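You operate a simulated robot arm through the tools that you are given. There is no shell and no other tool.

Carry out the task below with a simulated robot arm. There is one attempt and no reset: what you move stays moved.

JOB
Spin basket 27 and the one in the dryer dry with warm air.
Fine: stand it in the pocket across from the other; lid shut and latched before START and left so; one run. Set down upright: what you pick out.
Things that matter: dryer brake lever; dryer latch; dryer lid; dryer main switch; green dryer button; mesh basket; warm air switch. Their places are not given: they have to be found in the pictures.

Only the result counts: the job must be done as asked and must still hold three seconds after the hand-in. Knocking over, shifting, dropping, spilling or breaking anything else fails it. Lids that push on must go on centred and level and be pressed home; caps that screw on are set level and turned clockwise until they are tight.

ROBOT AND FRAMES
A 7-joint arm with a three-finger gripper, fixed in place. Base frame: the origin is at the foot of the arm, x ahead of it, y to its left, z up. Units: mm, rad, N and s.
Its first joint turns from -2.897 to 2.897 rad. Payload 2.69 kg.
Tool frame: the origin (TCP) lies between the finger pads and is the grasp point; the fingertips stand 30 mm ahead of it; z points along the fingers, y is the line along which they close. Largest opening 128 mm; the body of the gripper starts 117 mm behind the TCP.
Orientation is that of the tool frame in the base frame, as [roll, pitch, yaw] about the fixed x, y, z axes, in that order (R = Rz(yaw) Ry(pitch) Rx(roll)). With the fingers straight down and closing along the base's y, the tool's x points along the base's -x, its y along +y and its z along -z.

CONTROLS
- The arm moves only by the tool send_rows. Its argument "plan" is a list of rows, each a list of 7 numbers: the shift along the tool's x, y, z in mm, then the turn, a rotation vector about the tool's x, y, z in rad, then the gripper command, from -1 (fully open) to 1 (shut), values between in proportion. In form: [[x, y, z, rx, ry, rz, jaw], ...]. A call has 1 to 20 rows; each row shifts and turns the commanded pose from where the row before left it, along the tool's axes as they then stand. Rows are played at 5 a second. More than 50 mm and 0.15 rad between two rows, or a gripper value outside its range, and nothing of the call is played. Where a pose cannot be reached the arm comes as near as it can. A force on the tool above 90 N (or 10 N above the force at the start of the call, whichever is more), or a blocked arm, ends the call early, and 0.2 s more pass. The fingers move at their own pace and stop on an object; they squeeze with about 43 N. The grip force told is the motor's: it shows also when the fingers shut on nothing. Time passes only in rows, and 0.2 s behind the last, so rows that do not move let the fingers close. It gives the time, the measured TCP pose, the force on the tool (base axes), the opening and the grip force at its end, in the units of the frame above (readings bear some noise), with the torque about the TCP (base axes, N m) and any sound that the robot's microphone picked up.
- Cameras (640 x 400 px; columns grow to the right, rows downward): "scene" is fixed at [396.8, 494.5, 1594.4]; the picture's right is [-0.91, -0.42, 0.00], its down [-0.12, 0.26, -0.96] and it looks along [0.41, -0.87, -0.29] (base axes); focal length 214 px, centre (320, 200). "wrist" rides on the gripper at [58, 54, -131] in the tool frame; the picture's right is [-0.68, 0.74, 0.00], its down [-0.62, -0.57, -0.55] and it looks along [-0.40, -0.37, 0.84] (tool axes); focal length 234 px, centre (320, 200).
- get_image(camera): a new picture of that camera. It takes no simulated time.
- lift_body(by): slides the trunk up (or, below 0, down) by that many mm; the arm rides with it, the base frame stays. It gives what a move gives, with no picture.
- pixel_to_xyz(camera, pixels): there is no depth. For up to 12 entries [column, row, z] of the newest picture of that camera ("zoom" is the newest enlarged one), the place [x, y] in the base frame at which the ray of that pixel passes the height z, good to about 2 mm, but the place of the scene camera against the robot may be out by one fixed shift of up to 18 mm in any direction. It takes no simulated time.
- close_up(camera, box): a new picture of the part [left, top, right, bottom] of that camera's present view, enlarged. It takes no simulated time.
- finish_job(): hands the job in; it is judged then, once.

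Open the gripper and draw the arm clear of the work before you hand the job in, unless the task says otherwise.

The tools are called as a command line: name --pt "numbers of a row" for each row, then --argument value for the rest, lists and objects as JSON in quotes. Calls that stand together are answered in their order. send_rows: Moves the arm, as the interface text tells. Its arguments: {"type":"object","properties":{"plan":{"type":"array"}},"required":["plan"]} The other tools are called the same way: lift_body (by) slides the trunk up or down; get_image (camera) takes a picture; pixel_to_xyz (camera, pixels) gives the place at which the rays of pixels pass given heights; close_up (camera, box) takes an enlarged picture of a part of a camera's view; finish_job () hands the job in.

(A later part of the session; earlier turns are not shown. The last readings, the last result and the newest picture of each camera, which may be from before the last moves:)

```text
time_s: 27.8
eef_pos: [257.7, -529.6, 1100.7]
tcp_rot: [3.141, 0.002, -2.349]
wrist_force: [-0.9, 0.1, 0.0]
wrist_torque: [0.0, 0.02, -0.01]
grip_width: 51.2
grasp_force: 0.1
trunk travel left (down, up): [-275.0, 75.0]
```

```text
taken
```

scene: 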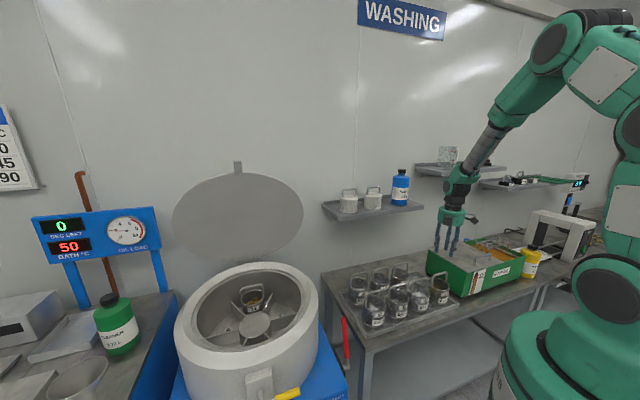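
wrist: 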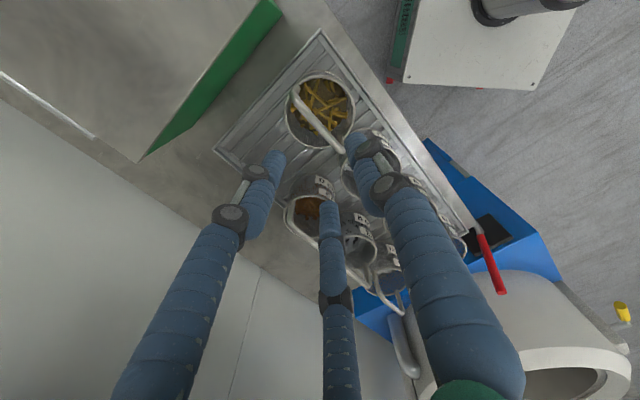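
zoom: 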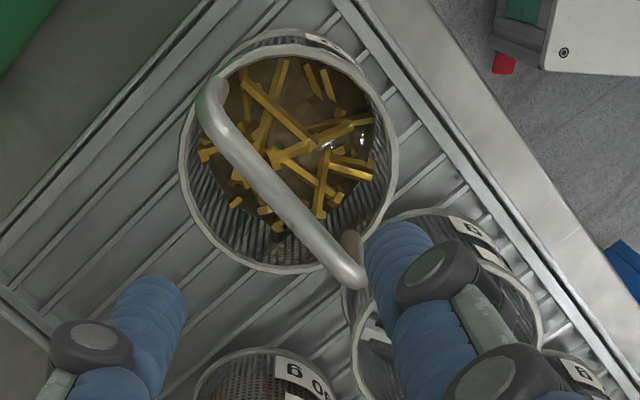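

The bail bar runs under the tool; its centre appears at about (317,121). I query precise rays for its ends and centre.

pixel_to_xyz --camera "wrist" --pixels '[[317.3, 120.7, 920], [317.3, 120.7, 957], [296, 92, 957], [341, 150, 957], [296, 92, 930], [341, 150, 930], [321, 107, 905]]'

close_up --camera "wrist" --box '[275, 70, 365, 160]'

```text
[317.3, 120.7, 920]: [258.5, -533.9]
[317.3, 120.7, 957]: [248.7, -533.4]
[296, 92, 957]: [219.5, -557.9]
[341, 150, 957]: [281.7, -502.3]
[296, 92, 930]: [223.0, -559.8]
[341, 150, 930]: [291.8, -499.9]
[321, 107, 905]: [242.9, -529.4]
```

```text
4.44 times, centred on (320, 115) of wrist
```

zoom: 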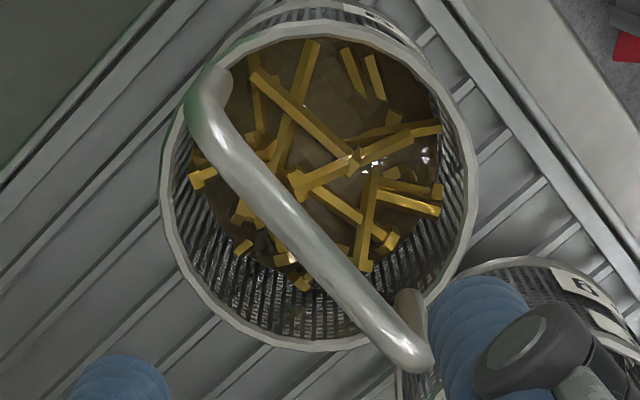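

Combining three views the bail bar centre is ≈(255.5,-533,945) with direction about 42.5°. I adjust yaw by 0.05 and descend to z≈1000 for a check.

send_rows --pt "3.9 -0.9 35 0 0 0.05 0.2" --pt "0 0 35 0 0 0 0.2" --pt "0 0 30 0 0 0 0.2"

get_image --camera "wrist"

close_up --camera "wrist" --box '[250, 90, 410, 220]'

close_up --camera "scene" --box '[390, 220, 500, 320]'

```text
time_s: 28.6
eef_pos: [256.8, -534.5, 1000.4]
tcp_rot: [3.141, -0.001, -2.399]
wrist_force: [1.3, -0.3, 0.5]
wrist_torque: [0.04, 0.02, 0.0]
grip_width: 51.0
grasp_force: 0.0
trunk travel left (down, up): [-275.0, 75.0]
```

```text
taken
```

wrist: 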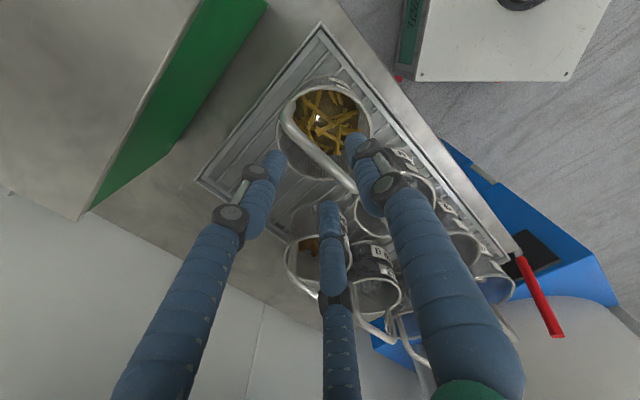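

```text
3.08 times, centred on (330, 155) of wrist
```

zoom: 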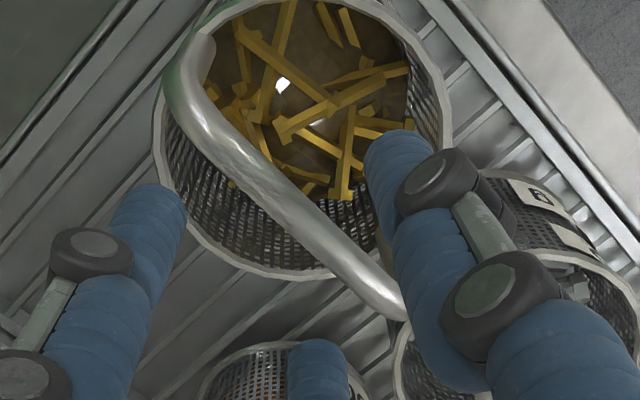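

```text
4.00 times, centred on (445, 270) of scene
```

zoom: 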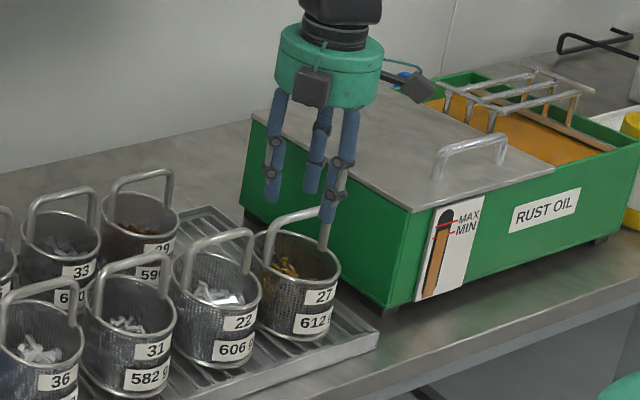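

The bail bar is about 4 mm to the tool's +y side and ~55 mm below the TCP. I shift 4 mm and descend so that the bar lies between the pads.

send_rows --pt "0 4 20 0 0 0 0.2" --pt "0 0 20 0 0 0 0.2" --pt "0 0 12 0 0 0 0.2"

get_image --camera "wrist"

close_up --camera "wrist" --box '[250, 110, 410, 240]'

close_up --camera "scene" --box '[400, 230, 480, 310]'

```text
time_s: 29.4
eef_pos: [253.0, -529.5, 949.0]
tcp_rot: [-3.141, 0.001, -2.401]
wrist_force: [-0.2, 0.0, -0.4]
wrist_torque: [0.05, 0.04, 0.0]
grip_width: 51.2
grasp_force: 0.0
trunk travel left (down, up): [-275.0, 75.0]
```

```text
taken
```

wrist: 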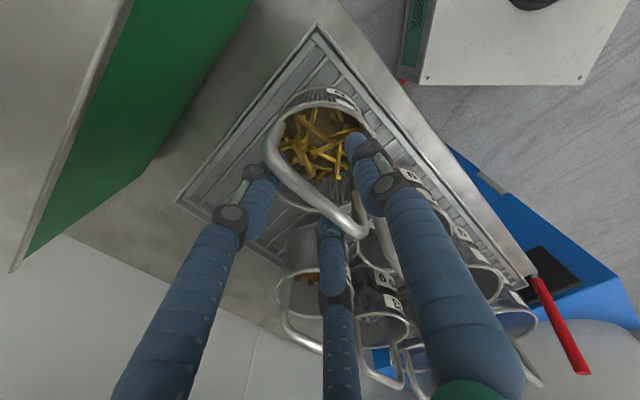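

```text
3.08 times, centred on (330, 175) of wrist
```

zoom: 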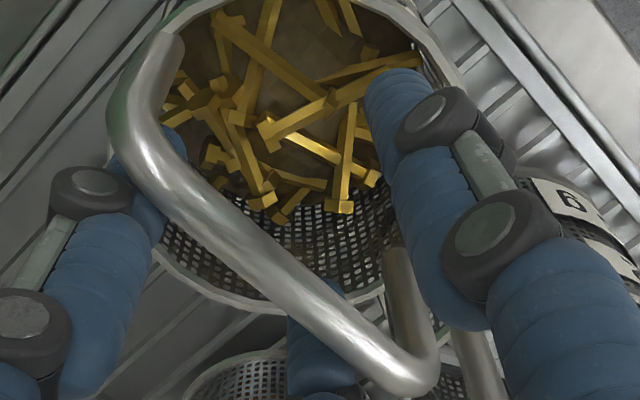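

```text
5.00 times, centred on (440, 270) of scene
```

zoom: 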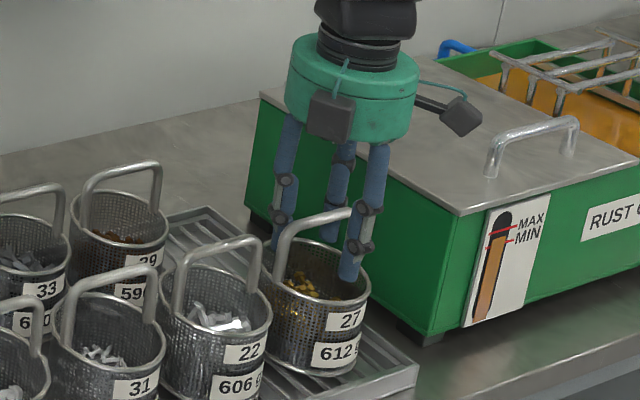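

The bar now sits between the front finger and the rear fingers at TCP height. I close the gripper and wait for the squeeze.

send_rows --pt "0 -1.5 0 0 0 0 0.2" --pt "0 0 0 0 0 0 1" --pt "0 0 0 0 0 0 1" --pt "0 0 0 0 0 0 1" --pt "0 0 0 0 0 0 1"

close_up --camera "wrist" --box '[250, 110, 410, 240]'

```text
time_s: 30.6
eef_pos: [252.0, -531.3, 948.5]
tcp_rot: [-3.142, 0.002, -2.4]
wrist_force: [0.1, -0.3, 0.5]
wrist_torque: [-0.03, 0.01, 0.01]
grip_width: 11.6
grasp_force: 38.0
trunk travel left (down, up): [-275.0, 75.0]
```

```text
3.08 times, centred on (330, 175) of wrist
```

zoom: 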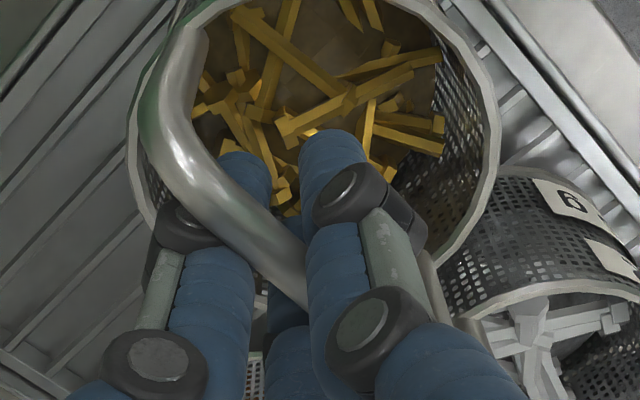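

Gripped at 11.6 mm width with 38 N. I lift slowly by 60 mm and check the load.

send_rows --pt "0 0 -10 0 0 0 1" --pt "0 0 -20 0 0 0 1" --pt "0 0 -30 0 0 0 1" --pt "0 0 0 0 0 0 1"

get_image --camera "wrist"

close_up --camera "scene" --box '[390, 210, 490, 310]'

```text
time_s: 31.6
eef_pos: [252.0, -530.9, 1008.0]
tcp_rot: [3.141, 0.002, -2.399]
wrist_force: [-0.3, 0.1, -4.9]
wrist_torque: [-0.06, 0.0, -0.02]
grip_width: 11.7
grasp_force: 38.2
trunk travel left (down, up): [-275.0, 75.0]
```

```text
taken
```

wrist: 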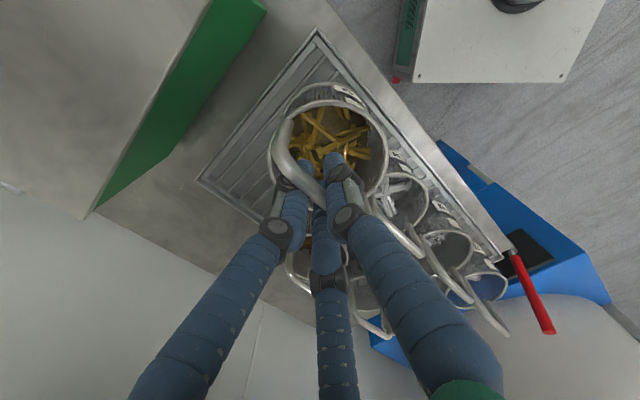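

```text
4.00 times, centred on (440, 260) of scene
```

zoom: 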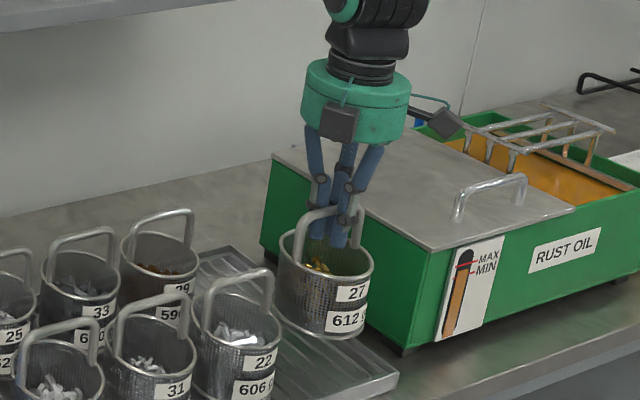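

Basket 27 is lifted cleanly and level (load ≈5 N). I raise it and carry it over toward the front-left of the dryer, keeping it upright, to look into the rotor before lowering.

send_rows --pt "0 0 -30 0 0 0 1" --pt "0 0 -45 0 0 0 1" --pt "0 0 -45 0 0 0 1" --pt "0 0 -45 0 0 0 1" --pt "0 0 -45 0 0 0 1" --pt "0 0 -30 0 0 0 1" --pt "-15 7 1 0 0 0 1" --pt "-30 14 2 0 0 0 1" --pt "-36 16.5 2.1 0 0 0 1" --pt "-36 16.5 2.1 0 0 0 1" --pt "-36 16.5 2.1 0 0 0 1" --pt "-36 16.5 2.1 0 0 0 1" --pt "-36 16.5 2.1 0 0 0 1" --pt "-36 16.5 2.1 0 0 0 1" --pt "-36 16.5 2.1 0 0 0 1" --pt "-36 16.5 2.1 0 0 0 1" --pt "-36 16.5 2.1 0 0 0 1" --pt "-36 16.5 2.1 0 0 0 1" --pt "-36 16.5 2.1 0 0 0 1" --pt "-30 14 2 0 0 0 1"

send_rows --pt "-36 16.5 2.1 0 0 0 1" --pt "-36 16.5 2.1 0 0 0 1" --pt "-36 16.5 2.1 0 0 0 1" --pt "-36 16.5 2.1 0 0 0 1" --pt "-36 16.5 2.1 0 0 0 1" --pt "-36 16.5 2.1 0 0 0 1" --pt "-36 16.5 2.1 0 0 0 1" --pt "-36 16.5 2.1 0 0 0 1" --pt "-30 14 2 0 0 0 1" --pt "-15 7 1 0 0 0 1" --pt "0 0 0 0 0 0 1"

get_image --camera "wrist"

get_image --camera "scene"

```text
time_s: 35.8
eef_pos: [453.3, -54.5, 1219.4]
tcp_rot: [3.141, 0.0, -2.399]
wrist_force: [0.5, -0.4, -6.5]
wrist_torque: [-0.03, 0.0, 0.01]
grip_width: 11.1
grasp_force: 37.8
trunk travel left (down, up): [-275.0, 75.0]
```

```text
time_s: 38.2
eef_pos: [594.4, 283.9, 1199.2]
tcp_rot: [3.141, -0.001, -2.401]
wrist_force: [0.8, -0.4, -5.9]
wrist_torque: [0.02, 0.02, -0.01]
grip_width: 11.1
grasp_force: 38.2
trunk travel left (down, up): [-275.0, 75.0]
```

```text
taken
```

wrist: 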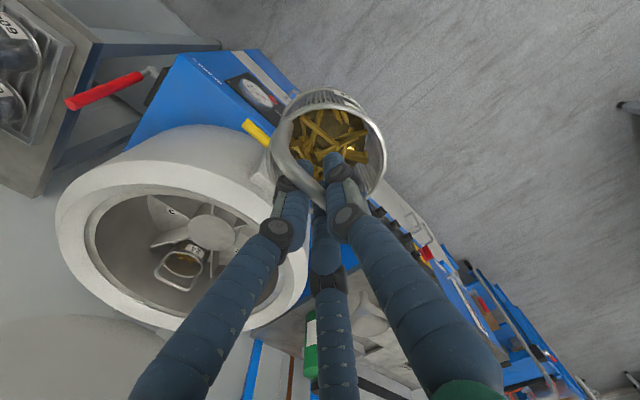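

```text
taken
```

scene: 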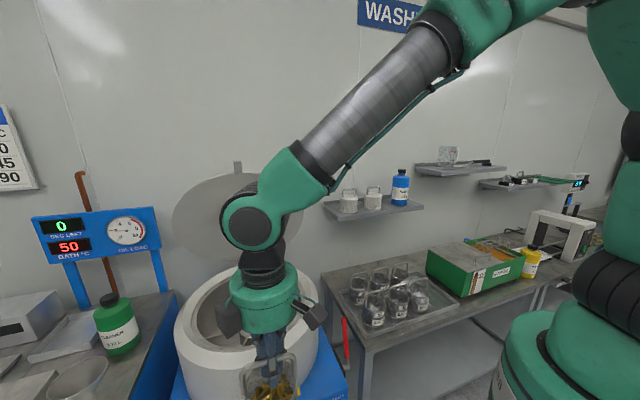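

The near wall of the drum hides the front pocket from here. I raise the arm by ~220 mm to look more steeply into the rotor.

send_rows --pt "-7.1 3.9 -25 0 0 0 1" --pt "-7.1 3.9 -40 0 0 0 1" --pt "-7.1 3.9 -45 0 0 0 1" --pt "-7.1 3.9 -45 0 0 0 1" --pt "-7.1 3.9 -40 0 0 0 1" --pt "-7.1 3.9 -26 0 0 0 1" --pt "0 0 0 0 0 0 1"

get_image --camera "wrist"

close_up --camera "wrist" --box '[150, 90, 310, 290]'

```text
time_s: 39.8
eef_pos: [610.0, 332.2, 1420.6]
tcp_rot: [3.141, 0.002, -2.401]
wrist_force: [0.4, -0.4, -6.3]
wrist_torque: [-0.05, 0.03, 0.02]
grip_width: 11.2
grasp_force: 38.3
trunk travel left (down, up): [-275.0, 75.0]
```

```text
taken
```

wrist: 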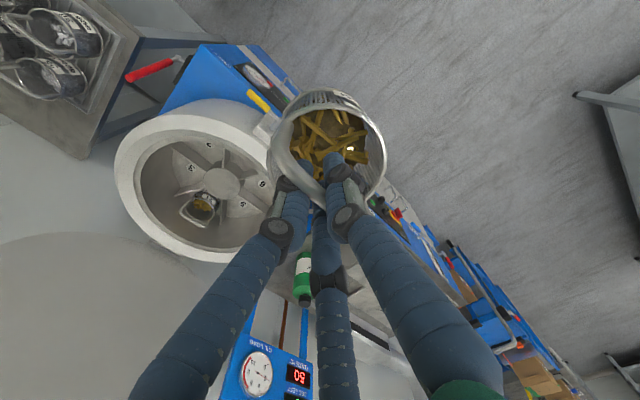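

```text
2.00 times, centred on (230, 190) of wrist
```

zoom: 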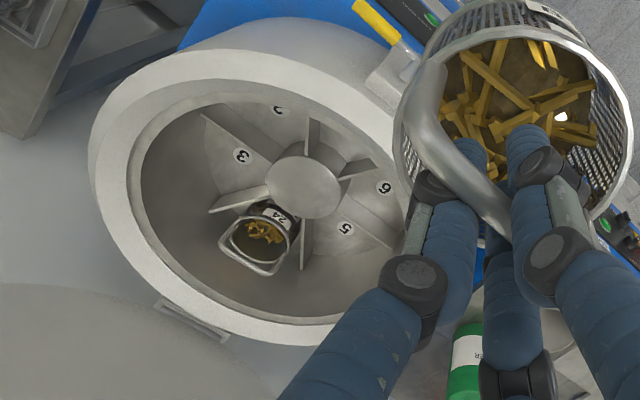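

The hub top centre shows at pixel (222,184) and basket 24 at about (200,212). I query rays on hub, partitions and the drum rim.

pixel_to_xyz --camera "wrist" --pixels '[[222, 184, 880], [222, 184, 900], [203, 210, 880], [203, 210, 940], [227.5, 157, 880], [250, 174, 880], [177, 195, 880], [222, 225, 880], [201, 129, 1010], [116, 170, 1010], [200, 260, 1010]]'

close_up --camera "wrist" --box '[170, 130, 280, 240]'

```text
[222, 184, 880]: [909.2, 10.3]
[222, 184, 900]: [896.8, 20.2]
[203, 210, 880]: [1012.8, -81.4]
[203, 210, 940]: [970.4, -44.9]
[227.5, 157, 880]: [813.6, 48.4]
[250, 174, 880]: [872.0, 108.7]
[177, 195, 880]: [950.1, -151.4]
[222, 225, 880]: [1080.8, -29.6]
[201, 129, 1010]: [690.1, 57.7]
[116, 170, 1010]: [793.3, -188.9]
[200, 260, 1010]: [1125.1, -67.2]
```

```text
3.64 times, centred on (225, 185) of wrist
```

zoom: 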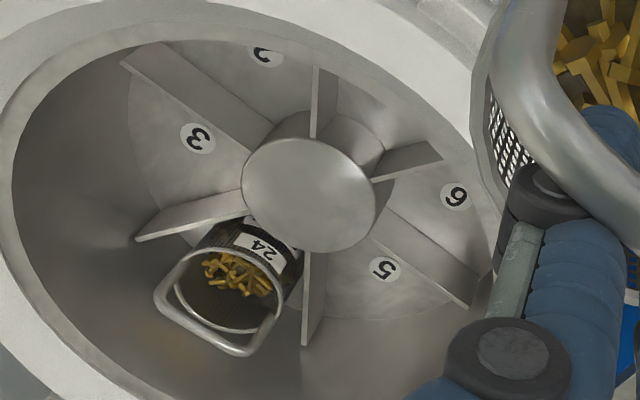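

The rotor is aligned: basket 24's pocket points straight back and pocket 1 straight to the front, but its floor is still hidden. I move ~90 mm closer to get a clear view into pocket 1.

send_rows --pt "-17.1 -25.2 0 0 0 0 1" --pt "-17.1 -25.2 0 0 0 0 1" --pt "-17.1 -25.2 0 0 0 0 1" --pt "0 0 0 0 0 0 1"

get_image --camera "wrist"

close_up --camera "wrist" --box '[150, 80, 290, 220]'

```text
time_s: 40.8
eef_pos: [699.7, 311.1, 1420.0]
tcp_rot: [3.141, 0.001, -2.399]
wrist_force: [0.4, 0.9, -6.6]
wrist_torque: [-0.04, 0.03, 0.0]
grip_width: 11.4
grasp_force: 38.1
trunk travel left (down, up): [-275.0, 75.0]
```

```text
taken
```

wrist: 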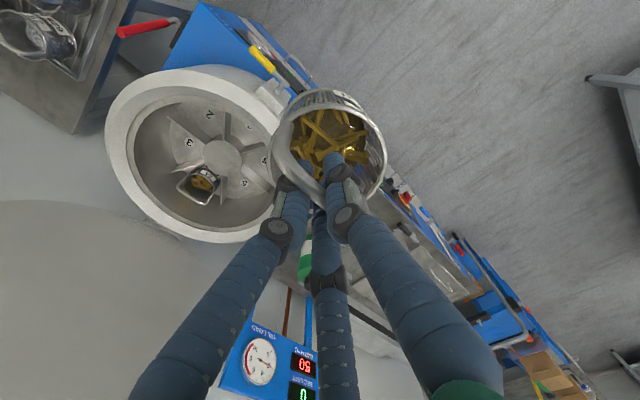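

```text
2.86 times, centred on (220, 150) of wrist
```

zoom: 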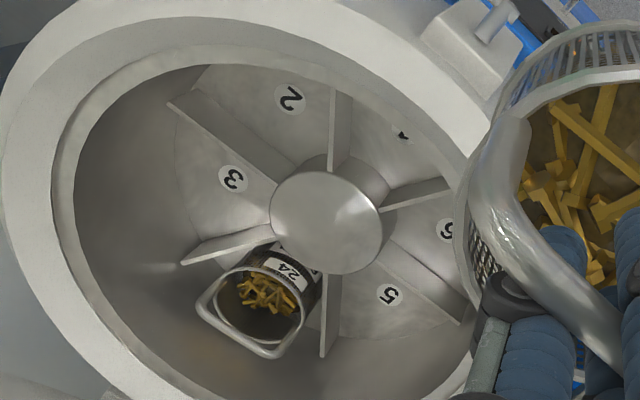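

Using the floor labels' crossing lines, the rotor axis at floor level projects to (228.3,151.7), and the hub top to (222.1,157.7). I query these and the labels.

pixel_to_xyz --camera "wrist" --pixels '[[228.3, 151.7, 800], [228.3, 151.7, 860], [222.1, 157.7, 860], [222.1, 157.7, 900], [209.5, 114.3, 830], [244.2, 183.3, 830], [189.2, 142.3, 830], [264.5, 160.5, 830], [197, 186, 900], [197, 186, 940]]'

close_up --camera "wrist" --box '[165, 150, 245, 220]'

```text
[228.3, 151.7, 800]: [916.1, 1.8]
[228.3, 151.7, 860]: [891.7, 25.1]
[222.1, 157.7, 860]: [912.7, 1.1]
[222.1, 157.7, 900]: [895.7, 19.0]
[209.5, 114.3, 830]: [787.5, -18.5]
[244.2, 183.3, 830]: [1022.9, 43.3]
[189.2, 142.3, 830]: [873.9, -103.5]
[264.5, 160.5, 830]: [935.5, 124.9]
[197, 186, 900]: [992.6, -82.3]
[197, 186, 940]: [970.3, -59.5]
```

```text
5.71 times, centred on (205, 185) of wrist
```

zoom: 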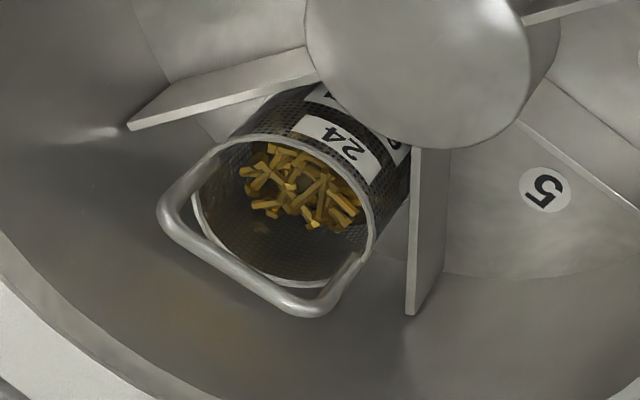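

Floor axis ≈(903,13,834); pocket 1 direction ≈135°, seat radius ≈119 mm, giving a target centre ≈(819,97). I check how the basket is centred under the gripper.

close_up --camera "wrist" --box '[250, 70, 410, 230]'

close_up --camera "scene" --box '[160, 100, 360, 400]'

```text
2.50 times, centred on (330, 150) of wrist
```

zoom: 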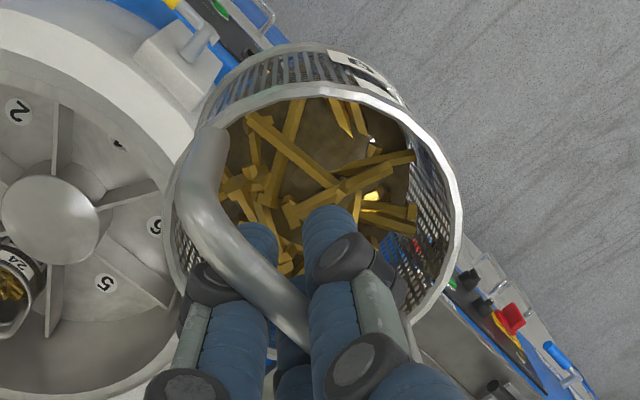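

```text
1.33 times, centred on (260, 250) of scene
```

zoom: 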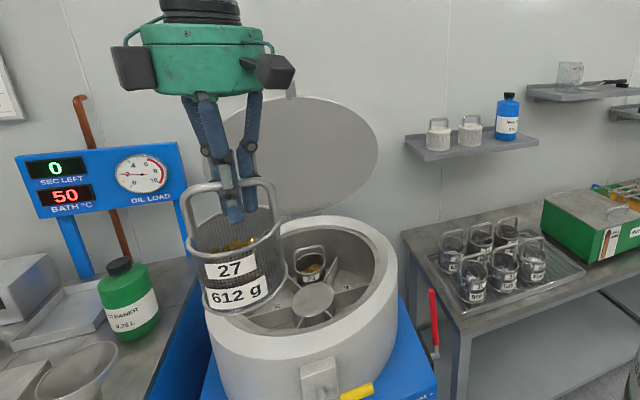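

The basket hangs about 5 mm off along the bail from the TCP, so I aim the TCP at about (815,94). I move above pocket 1 at z≈1250 and check the alignment.

send_rows --pt "3.8 -15 10 0 0 0 1" --pt "7.7 -30 21 0 0 0 1" --pt "7.7 -30 21 0 0 0 1" --pt "7.7 -30 21 0 0 0 1" --pt "7.7 -30 21 0 0 0 1" --pt "7.7 -30 21 0 0 0 1" --pt "7.7 -30 21 0 0 0 1" --pt "7.7 -28 21 0 0 0 1" --pt "3.6 -15 13 0 0 0 1" --pt "0 0 0 0 0 0 1"

get_image --camera "wrist"

close_up --camera "wrist" --box '[200, 60, 440, 230]'

get_image --camera "scene"

```text
time_s: 43.0
eef_pos: [816.5, 93.6, 1251.3]
tcp_rot: [-3.141, -0.001, -2.401]
wrist_force: [-0.1, -0.9, -5.7]
wrist_torque: [-0.01, 0.03, -0.04]
grip_width: 11.0
grasp_force: 38.8
trunk travel left (down, up): [-275.0, 75.0]
```

```text
taken
```

wrist: 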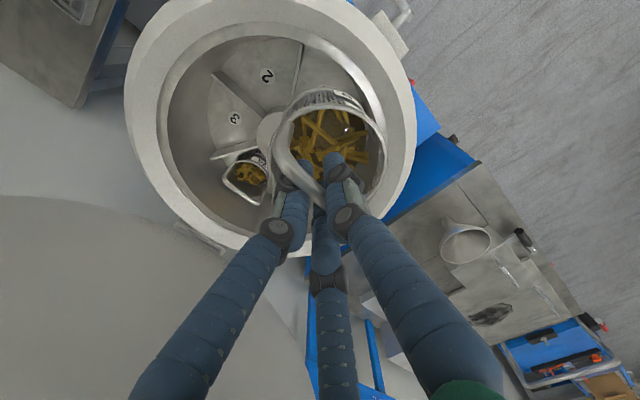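

```text
2.35 times, centred on (320, 145) of wrist
```

zoom: 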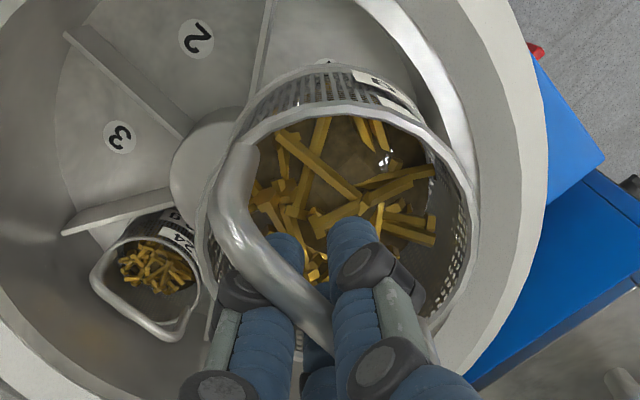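

```text
taken
```

scene: 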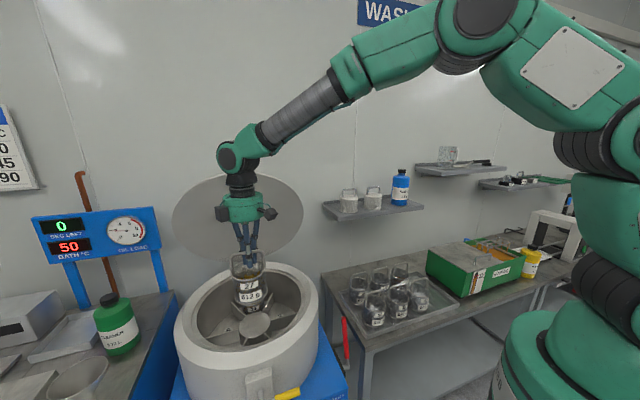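

The wrist view shows the basket over the front pocket. I verify consistency with labels 2 and 3 from this pose.

pixel_to_xyz --camera "wrist" --pixels '[[267.6, 76.1, 834], [234.9, 118.2, 834], [300, 60, 880], [288, 104, 880], [211.5, 74, 880], [262, 117, 880], [321.4, 92.5, 834]]'

close_up --camera "wrist" --box '[200, 20, 420, 180]'

close_up --camera "scene" --box '[180, 220, 330, 400]'

```text
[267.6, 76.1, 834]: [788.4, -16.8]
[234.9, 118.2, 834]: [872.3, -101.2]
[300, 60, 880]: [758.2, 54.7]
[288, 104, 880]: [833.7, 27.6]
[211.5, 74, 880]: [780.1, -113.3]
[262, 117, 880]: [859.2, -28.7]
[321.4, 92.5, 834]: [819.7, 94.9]
```

```text
2.50 times, centred on (310, 100) of wrist
```

zoom: 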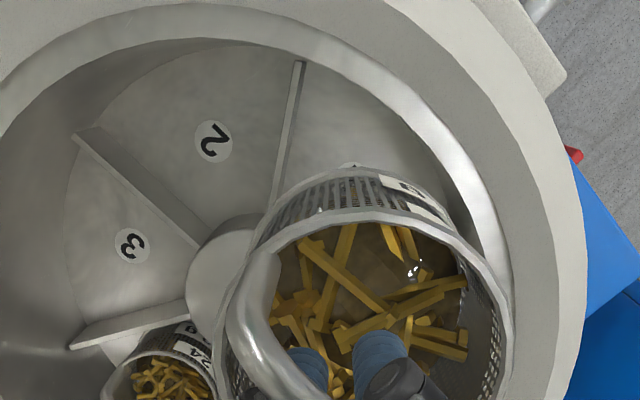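

```text
2.22 times, centred on (255, 310) of scene
```

zoom: 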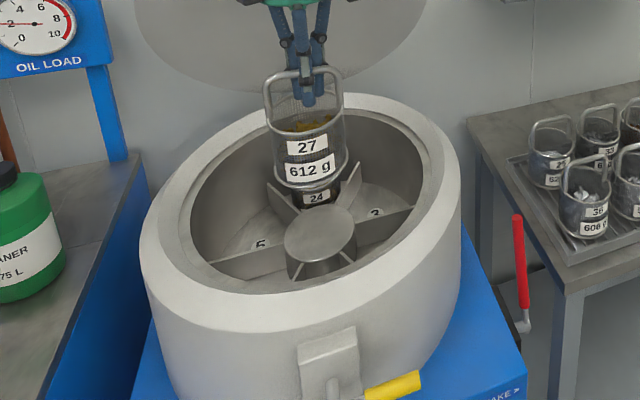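

Labels agree with my model to within 2 mm and the TCP is on target. I lower straight down to z≈1010 and look again before the final descent.

send_rows --pt "0.4 1.1 25 0 0 0 1" --pt "0 0 40 0 0 0 1" --pt "0 0 40 0 0 0 1" --pt "0 0 40 0 0 0 1" --pt "0 0 40 0 0 0 1" --pt "0 0 35 0 0 0 1" --pt "0 0 20 0 0 0 1" --pt "0 0 0 0 0 0 1"

get_image --camera "wrist"

close_up --camera "wrist" --box '[180, 20, 440, 220]'

close_up --camera "scene" --box '[190, 240, 320, 360]'

```text
time_s: 44.8
eef_pos: [816.0, 93.1, 1010.2]
tcp_rot: [3.141, 0.001, -2.4]
wrist_force: [0.9, 0.8, -6.7]
wrist_torque: [-0.05, 0.01, 0.0]
grip_width: 10.6
grasp_force: 38.3
trunk travel left (down, up): [-275.0, 75.0]
```

```text
taken
```

wrist: 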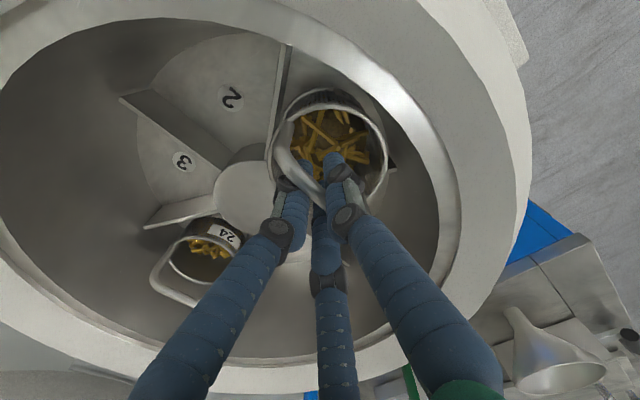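

```text
2.00 times, centred on (310, 120) of wrist
```

zoom: 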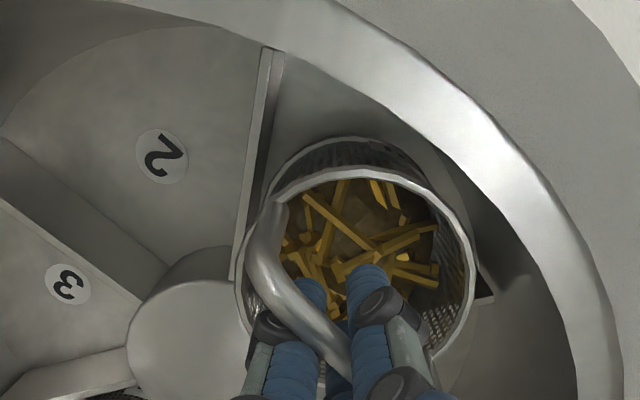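

```text
3.33 times, centred on (255, 300) of scene
```

zoom: 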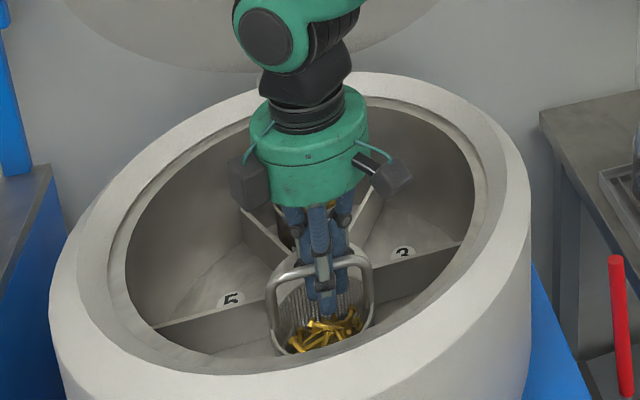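

The basket bottom is at fin-top level, centred between fins 1|2 and 1|6. I lower slowly in small steps and watch the vertical force.

send_rows --pt "0 1 8 0 0 0 1" --pt "0 0 8 0 0 0 1" --pt "0 0 8 0 0 0 1" --pt "0 0 8 0 0 0 1" --pt "0 0 0 0 0 0 1"

close_up --camera "wrist" --box '[180, 20, 440, 220]'

close_up --camera "scene" --box '[190, 240, 320, 360]'

```text
time_s: 46.0
eef_pos: [813.6, 93.8, 977.7]
tcp_rot: [3.141, 0.001, -2.399]
wrist_force: [0.2, 0.0, -5.4]
wrist_torque: [-0.02, -0.01, -0.03]
grip_width: 10.8
grasp_force: 37.7
trunk travel left (down, up): [-275.0, 75.0]
```

```text
2.00 times, centred on (310, 120) of wrist
```

zoom: 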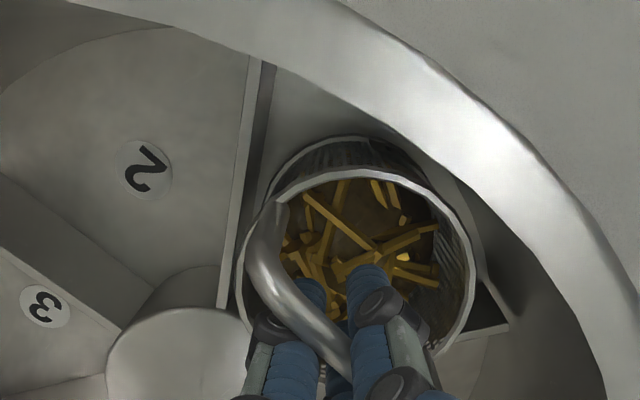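

```text
3.33 times, centred on (255, 300) of scene
```

zoom: 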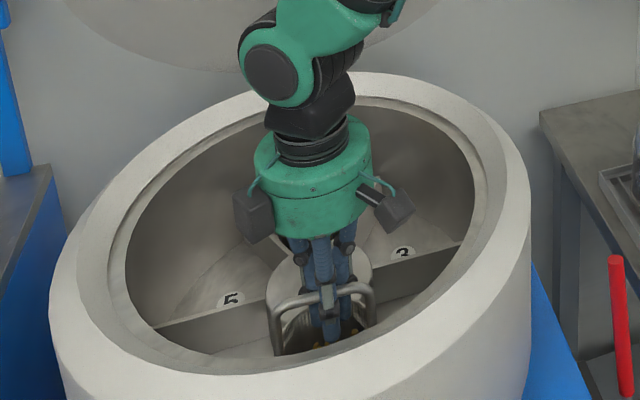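

Still hanging freely (−5.4 N). I continue down in 3 mm rows.

send_rows --pt "0 0 3 0 0 0 1" --pt "0 0 3 0 0 0 1" --pt "0 0 3 0 0 0 1" --pt "0 0 0 0 0 0 1"

send_rows --pt "0 0 2 0 0 0 1" --pt "0 0 2 0 0 0 1" --pt "0 0 0 0 0 0 1"

```text
time_s: 47.0
eef_pos: [813.1, 94.8, 970.2]
tcp_rot: [3.141, 0.001, -2.399]
wrist_force: [-1.2, 0.4, -6.6]
wrist_torque: [-0.01, -0.01, 0.0]
grip_width: 11.0
grasp_force: 38.1
trunk travel left (down, up): [-275.0, 75.0]
```

```text
time_s: 47.8
eef_pos: [812.5, 94.7, 966.3]
tcp_rot: [-3.141, -0.001, -2.4]
wrist_force: [-0.1, -0.8, -6.3]
wrist_torque: [-0.06, -0.01, 0.03]
grip_width: 11.1
grasp_force: 38.1
trunk travel left (down, up): [-275.0, 75.0]
```

No contact yet (−6.3 N at z=966). Continue in 2 mm rows.

send_rows --pt "-1 0 2 0 0 0 1" --pt "0 0 2 0 0 0 1" --pt "0 0 0 0 0 0 1"

send_rows --pt "0 0 2 0 0 0 1" --pt "0 0 1.5 0 0 0 1" --pt "0 0 0 0 0 0 1"

```text
time_s: 48.6
eef_pos: [813.7, 96.1, 963.3]
tcp_rot: [3.141, 0.0, -2.401]
wrist_force: [-0.1, 0.2, -5.8]
wrist_torque: [-0.03, 0.01, 0.0]
grip_width: 10.9
grasp_force: 37.6
trunk travel left (down, up): [-275.0, 75.0]
```

```text
time_s: 49.4
eef_pos: [814.7, 93.9, 959.4]
tcp_rot: [3.141, 0.0, -2.4]
wrist_force: [0.0, 0.3, -5.8]
wrist_torque: [-0.04, 0.03, 0.01]
grip_width: 11.0
grasp_force: 38.1
trunk travel left (down, up): [-275.0, 75.0]
```

Still free at z=959. I keep lowering step by step.

send_rows --pt "0 0 2 0 0 0 1" --pt "0 0 2 0 0 0 1" --pt "0 0 0 0 0 0 1"

send_rows --pt "0 0 2 0 0 0 1" --pt "0 0 2 0 0 0 1" --pt "0 0 0 0 0 0 1"

get_image --camera "wrist"

close_up --camera "wrist" --box '[120, 60, 420, 260]'

```text
time_s: 50.2
eef_pos: [815.2, 95.5, 957.2]
tcp_rot: [-3.14, 0.003, -2.401]
wrist_force: [-0.9, -4.5, 8.1]
wrist_torque: [0.11, -0.04, 0.01]
grip_width: 10.9
grasp_force: 37.7
trunk travel left (down, up): [-275.0, 75.0]
```

```text
time_s: 51.0
eef_pos: [815.0, 94.5, 955.6]
tcp_rot: [-3.138, 0.008, -2.399]
wrist_force: [-7.8, -4.0, 54.5]
wrist_torque: [-0.69, 0.97, 0.04]
grip_width: 10.9
grasp_force: 38.5
trunk travel left (down, up): [-275.0, 75.0]
```

```text
taken
```

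wrist: 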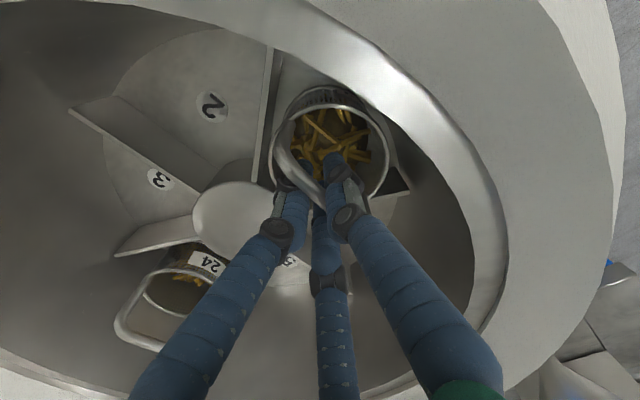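

```text
2.00 times, centred on (270, 160) of wrist
```

zoom: 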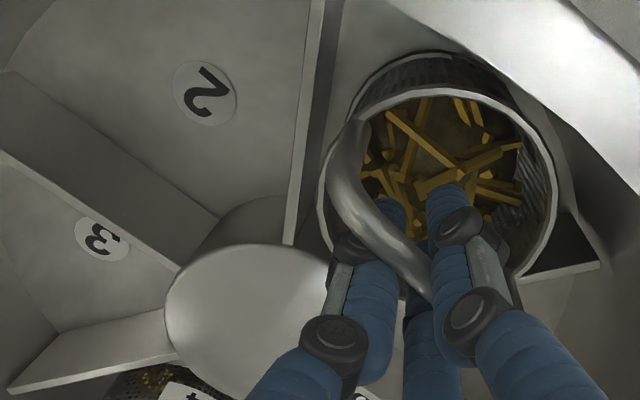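

The basket touched the pocket floor at z≈957. I back off the push, then open the jaws slightly to release the bail.

send_rows --pt "0 0 -3 0 0 0 1" --pt "0 0 -2 0 0 0 1" --pt "0 0 0 0 0 0 1"

```text
time_s: 51.8
eef_pos: [814.1, 94.0, 956.3]
tcp_rot: [-3.141, 0.001, -2.4]
wrist_force: [10.5, 3.1, 24.1]
wrist_torque: [0.96, -0.88, -0.29]
grip_width: 11.2
grasp_force: 38.1
trunk travel left (down, up): [-275.0, 75.0]
```

Still 24 N of push; I ease up another 2 mm.

send_rows --pt "0 0 -1 0 0 0 1" --pt "0 0 0 0 0 0 1" --pt "0 0 0 0 0 0 1"

```text
time_s: 52.6
eef_pos: [813.0, 94.4, 956.2]
tcp_rot: [3.14, -0.001, -2.401]
wrist_force: [5.0, -0.6, 10.3]
wrist_torque: [0.26, -0.14, -0.09]
grip_width: 11.1
grasp_force: 38.7
trunk travel left (down, up): [-275.0, 75.0]
```

send_rows --pt "0 0 -0.8 0 0 0 1" --pt "0 0 0 0 0 0 1" --pt "0 0 0 0 0 0 0.6" --pt "0 0 0 0 0 0 0.25" --pt "0 0 0 0 0 0 0.25"

get_image --camera "wrist"

close_up --camera "wrist" --box '[120, 60, 420, 260]'

```text
time_s: 53.8
eef_pos: [814.9, 94.7, 958.4]
tcp_rot: [-3.142, -0.001, -2.399]
wrist_force: [-0.7, -0.1, -0.2]
wrist_torque: [0.01, 0.02, 0.04]
grip_width: 47.7
grasp_force: 0.1
trunk travel left (down, up): [-275.0, 75.0]
```

```text
taken
```

wrist: 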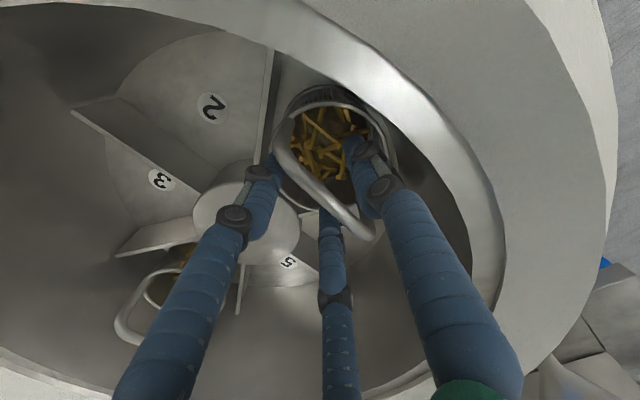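

```text
2.00 times, centred on (270, 160) of wrist
```

zoom: 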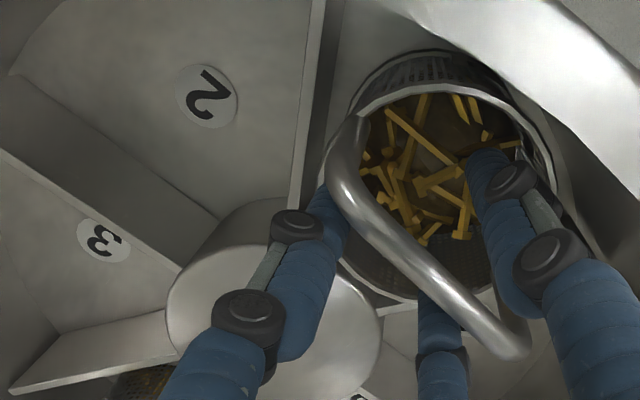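

The bail is free and the basket stands in pocket 1. I raise straight up and check.

send_rows --pt "0 0 -15 0 0 0 0.25" --pt "0 0 -25 0 0 0 0.25" --pt "0 0 -40 0 0 0 0.25" --pt "0 0 -45 0 0 0 0.25" --pt "0 0 -45 0 0 0 0.25" --pt "0 0 -45 0 0 0 0.25"

get_image --camera "wrist"

close_up --camera "wrist" --box '[180, 40, 400, 200]'

close_up --camera "scene" --box '[190, 240, 320, 360]'

```text
time_s: 55.2
eef_pos: [813.3, 97.2, 1172.8]
tcp_rot: [-3.14, 0.001, -2.402]
wrist_force: [0.0, 0.3, -0.2]
wrist_torque: [0.0, -0.02, 0.0]
grip_width: 48.1
grasp_force: 0.1
trunk travel left (down, up): [-275.0, 75.0]
```

```text
taken
```

wrist: 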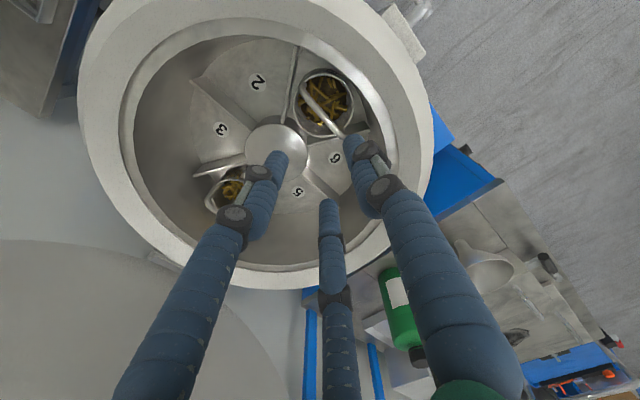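

```text
2.50 times, centred on (290, 120) of wrist
```

zoom: 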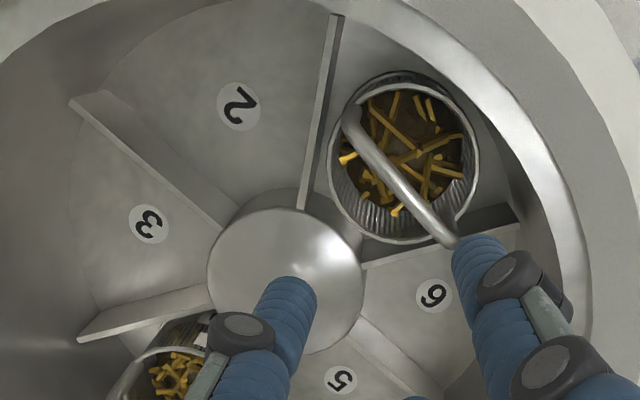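

```text
3.33 times, centred on (255, 300) of scene
```

zoom: 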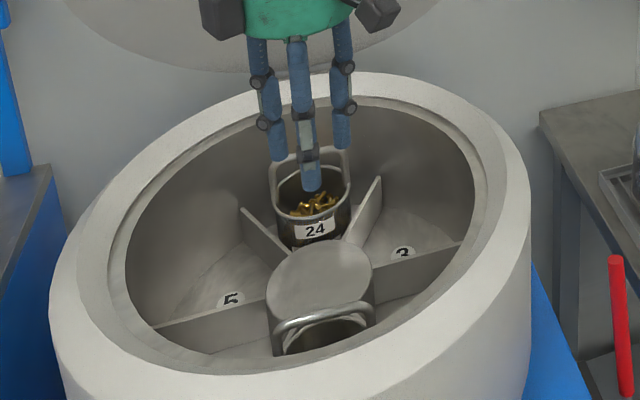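

Basket 27 stands properly in pocket 1 opposite basket 24. To learn whether the brake currently holds the rotor, I'll do a gentle push on the fin between empty pockets 2 and 3 with closed fingers; first I move above pocket 2.

send_rows --pt "0 0 0 0 0 0 1" --pt "21.4 -23 18.3 0 0 0 1" --pt "21.4 -23 18.3 0 0 0 1" --pt "21.4 -23 18.3 0 0 0 1" --pt "21.4 -23 18.3 0 0 0 1" --pt "0 0 40 0 0 0 1" --pt "0 0 40 0 0 0 1"

get_image --camera "wrist"

get_image --camera "scene"

```text
time_s: 56.8
eef_pos: [813.9, -30.3, 1018.4]
tcp_rot: [3.141, -0.001, -2.399]
wrist_force: [0.9, 0.7, 0.2]
wrist_torque: [-0.04, 0.03, 0.0]
grip_width: 1.9
grasp_force: 31.8
trunk travel left (down, up): [-275.0, 75.0]
```

```text
taken
```

wrist: 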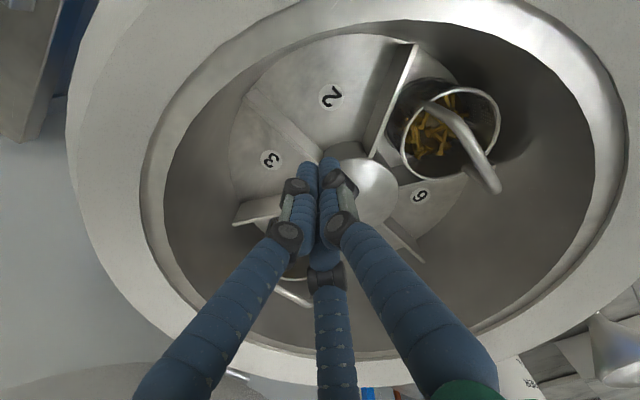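

```text
taken
```

scene: 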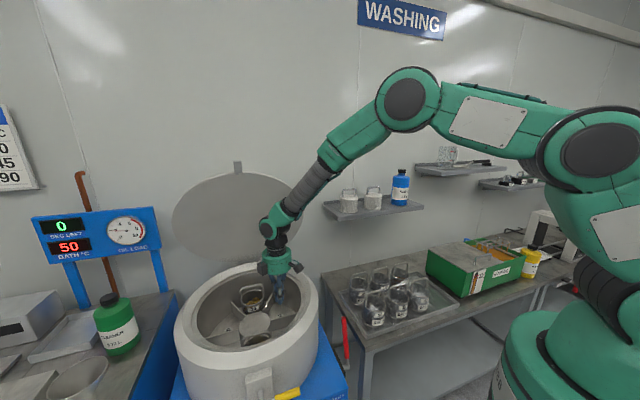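

The TCP axis falls inside pocket 2. I lower to TCP z≈890 (tips ≈860, between fin top and floor).

send_rows --pt "0 0 30 0 0 0 1" --pt "0 0 35 0 0 0 1" --pt "0 0 35 0 0 0 1" --pt "0 0 25 0 0 0 1"

get_image --camera "wrist"

```text
time_s: 57.8
eef_pos: [811.8, -31.6, 894.5]
tcp_rot: [-3.141, 0.001, -2.4]
wrist_force: [0.5, 1.0, 0.7]
wrist_torque: [0.0, -0.01, -0.01]
grip_width: 2.1
grasp_force: 31.7
trunk travel left (down, up): [-275.0, 75.0]
```

```text
taken
```

wrist: 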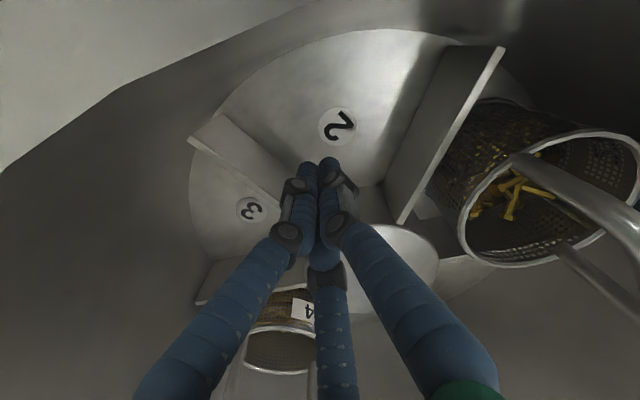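

Fingers are in pocket 2; the fin 2|3 lies toward tool −y. I lower 8 mm more and push gently in −y by small steps, reading force.

send_rows --pt "0 0 8 0 0 0 1" --pt "0 -4 0 0 0 0 1" --pt "0 -4 0 0 0 0 1" --pt "0 -4 0 0 0 0 1" --pt "0 0 0 0 0 0 1"

send_rows --pt "0 -3 0 0 0 0 1" --pt "0 -3 0 0 0 0 1" --pt "0 0 0 0 0 0 1"

get_image --camera "wrist"

```text
time_s: 59.0
eef_pos: [821.3, -40.1, 885.6]
tcp_rot: [-3.141, 0.0, -2.4]
wrist_force: [-0.3, 0.1, -0.9]
wrist_torque: [0.01, 0.0, -0.03]
grip_width: 2.2
grasp_force: 31.5
trunk travel left (down, up): [-275.0, 75.0]
```

```text
time_s: 59.8
eef_pos: [824.6, -43.3, 886.7]
tcp_rot: [3.141, 0.0, -2.4]
wrist_force: [-4.5, 7.1, 3.6]
wrist_torque: [-0.01, -0.02, 0.08]
grip_width: 2.2
grasp_force: 30.7
trunk travel left (down, up): [-275.0, 75.0]
```

```text
taken
```

wrist: 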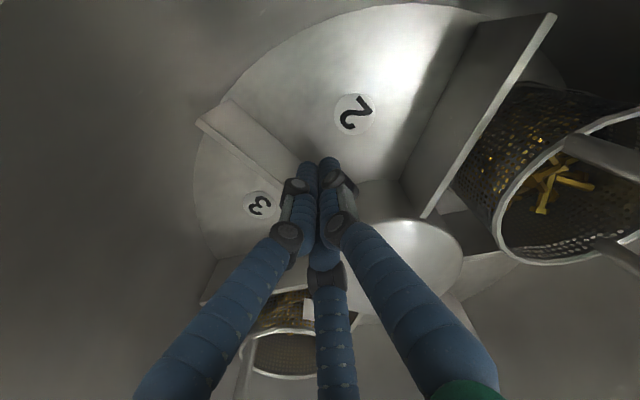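

Contact with ~8 N and no evident rotation yet. I push 3 mm more to see whether the rotor yields.

send_rows --pt "0 -1.5 0 0 0 0 1" --pt "0 -1.5 0 0 0 0 1" --pt "0 0 0 0 0 0 1"

get_image --camera "wrist"

```text
time_s: 60.6
eef_pos: [824.3, -44.3, 886.8]
tcp_rot: [-3.14, 0.0, -2.398]
wrist_force: [-21.7, 35.6, 14.7]
wrist_torque: [0.0, -0.25, 0.49]
grip_width: 2.1
grasp_force: 31.4
trunk travel left (down, up): [-275.0, 75.0]
```

```text
taken
```

wrist: 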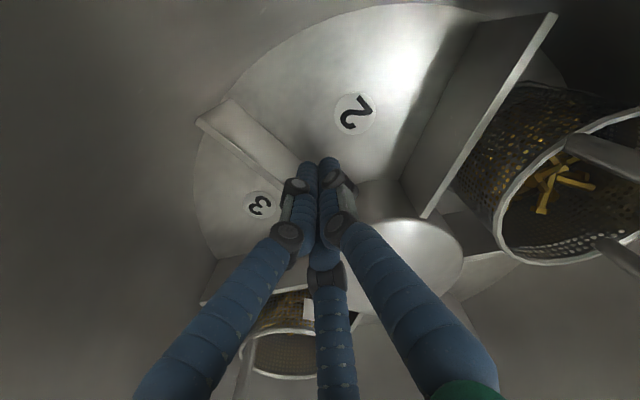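

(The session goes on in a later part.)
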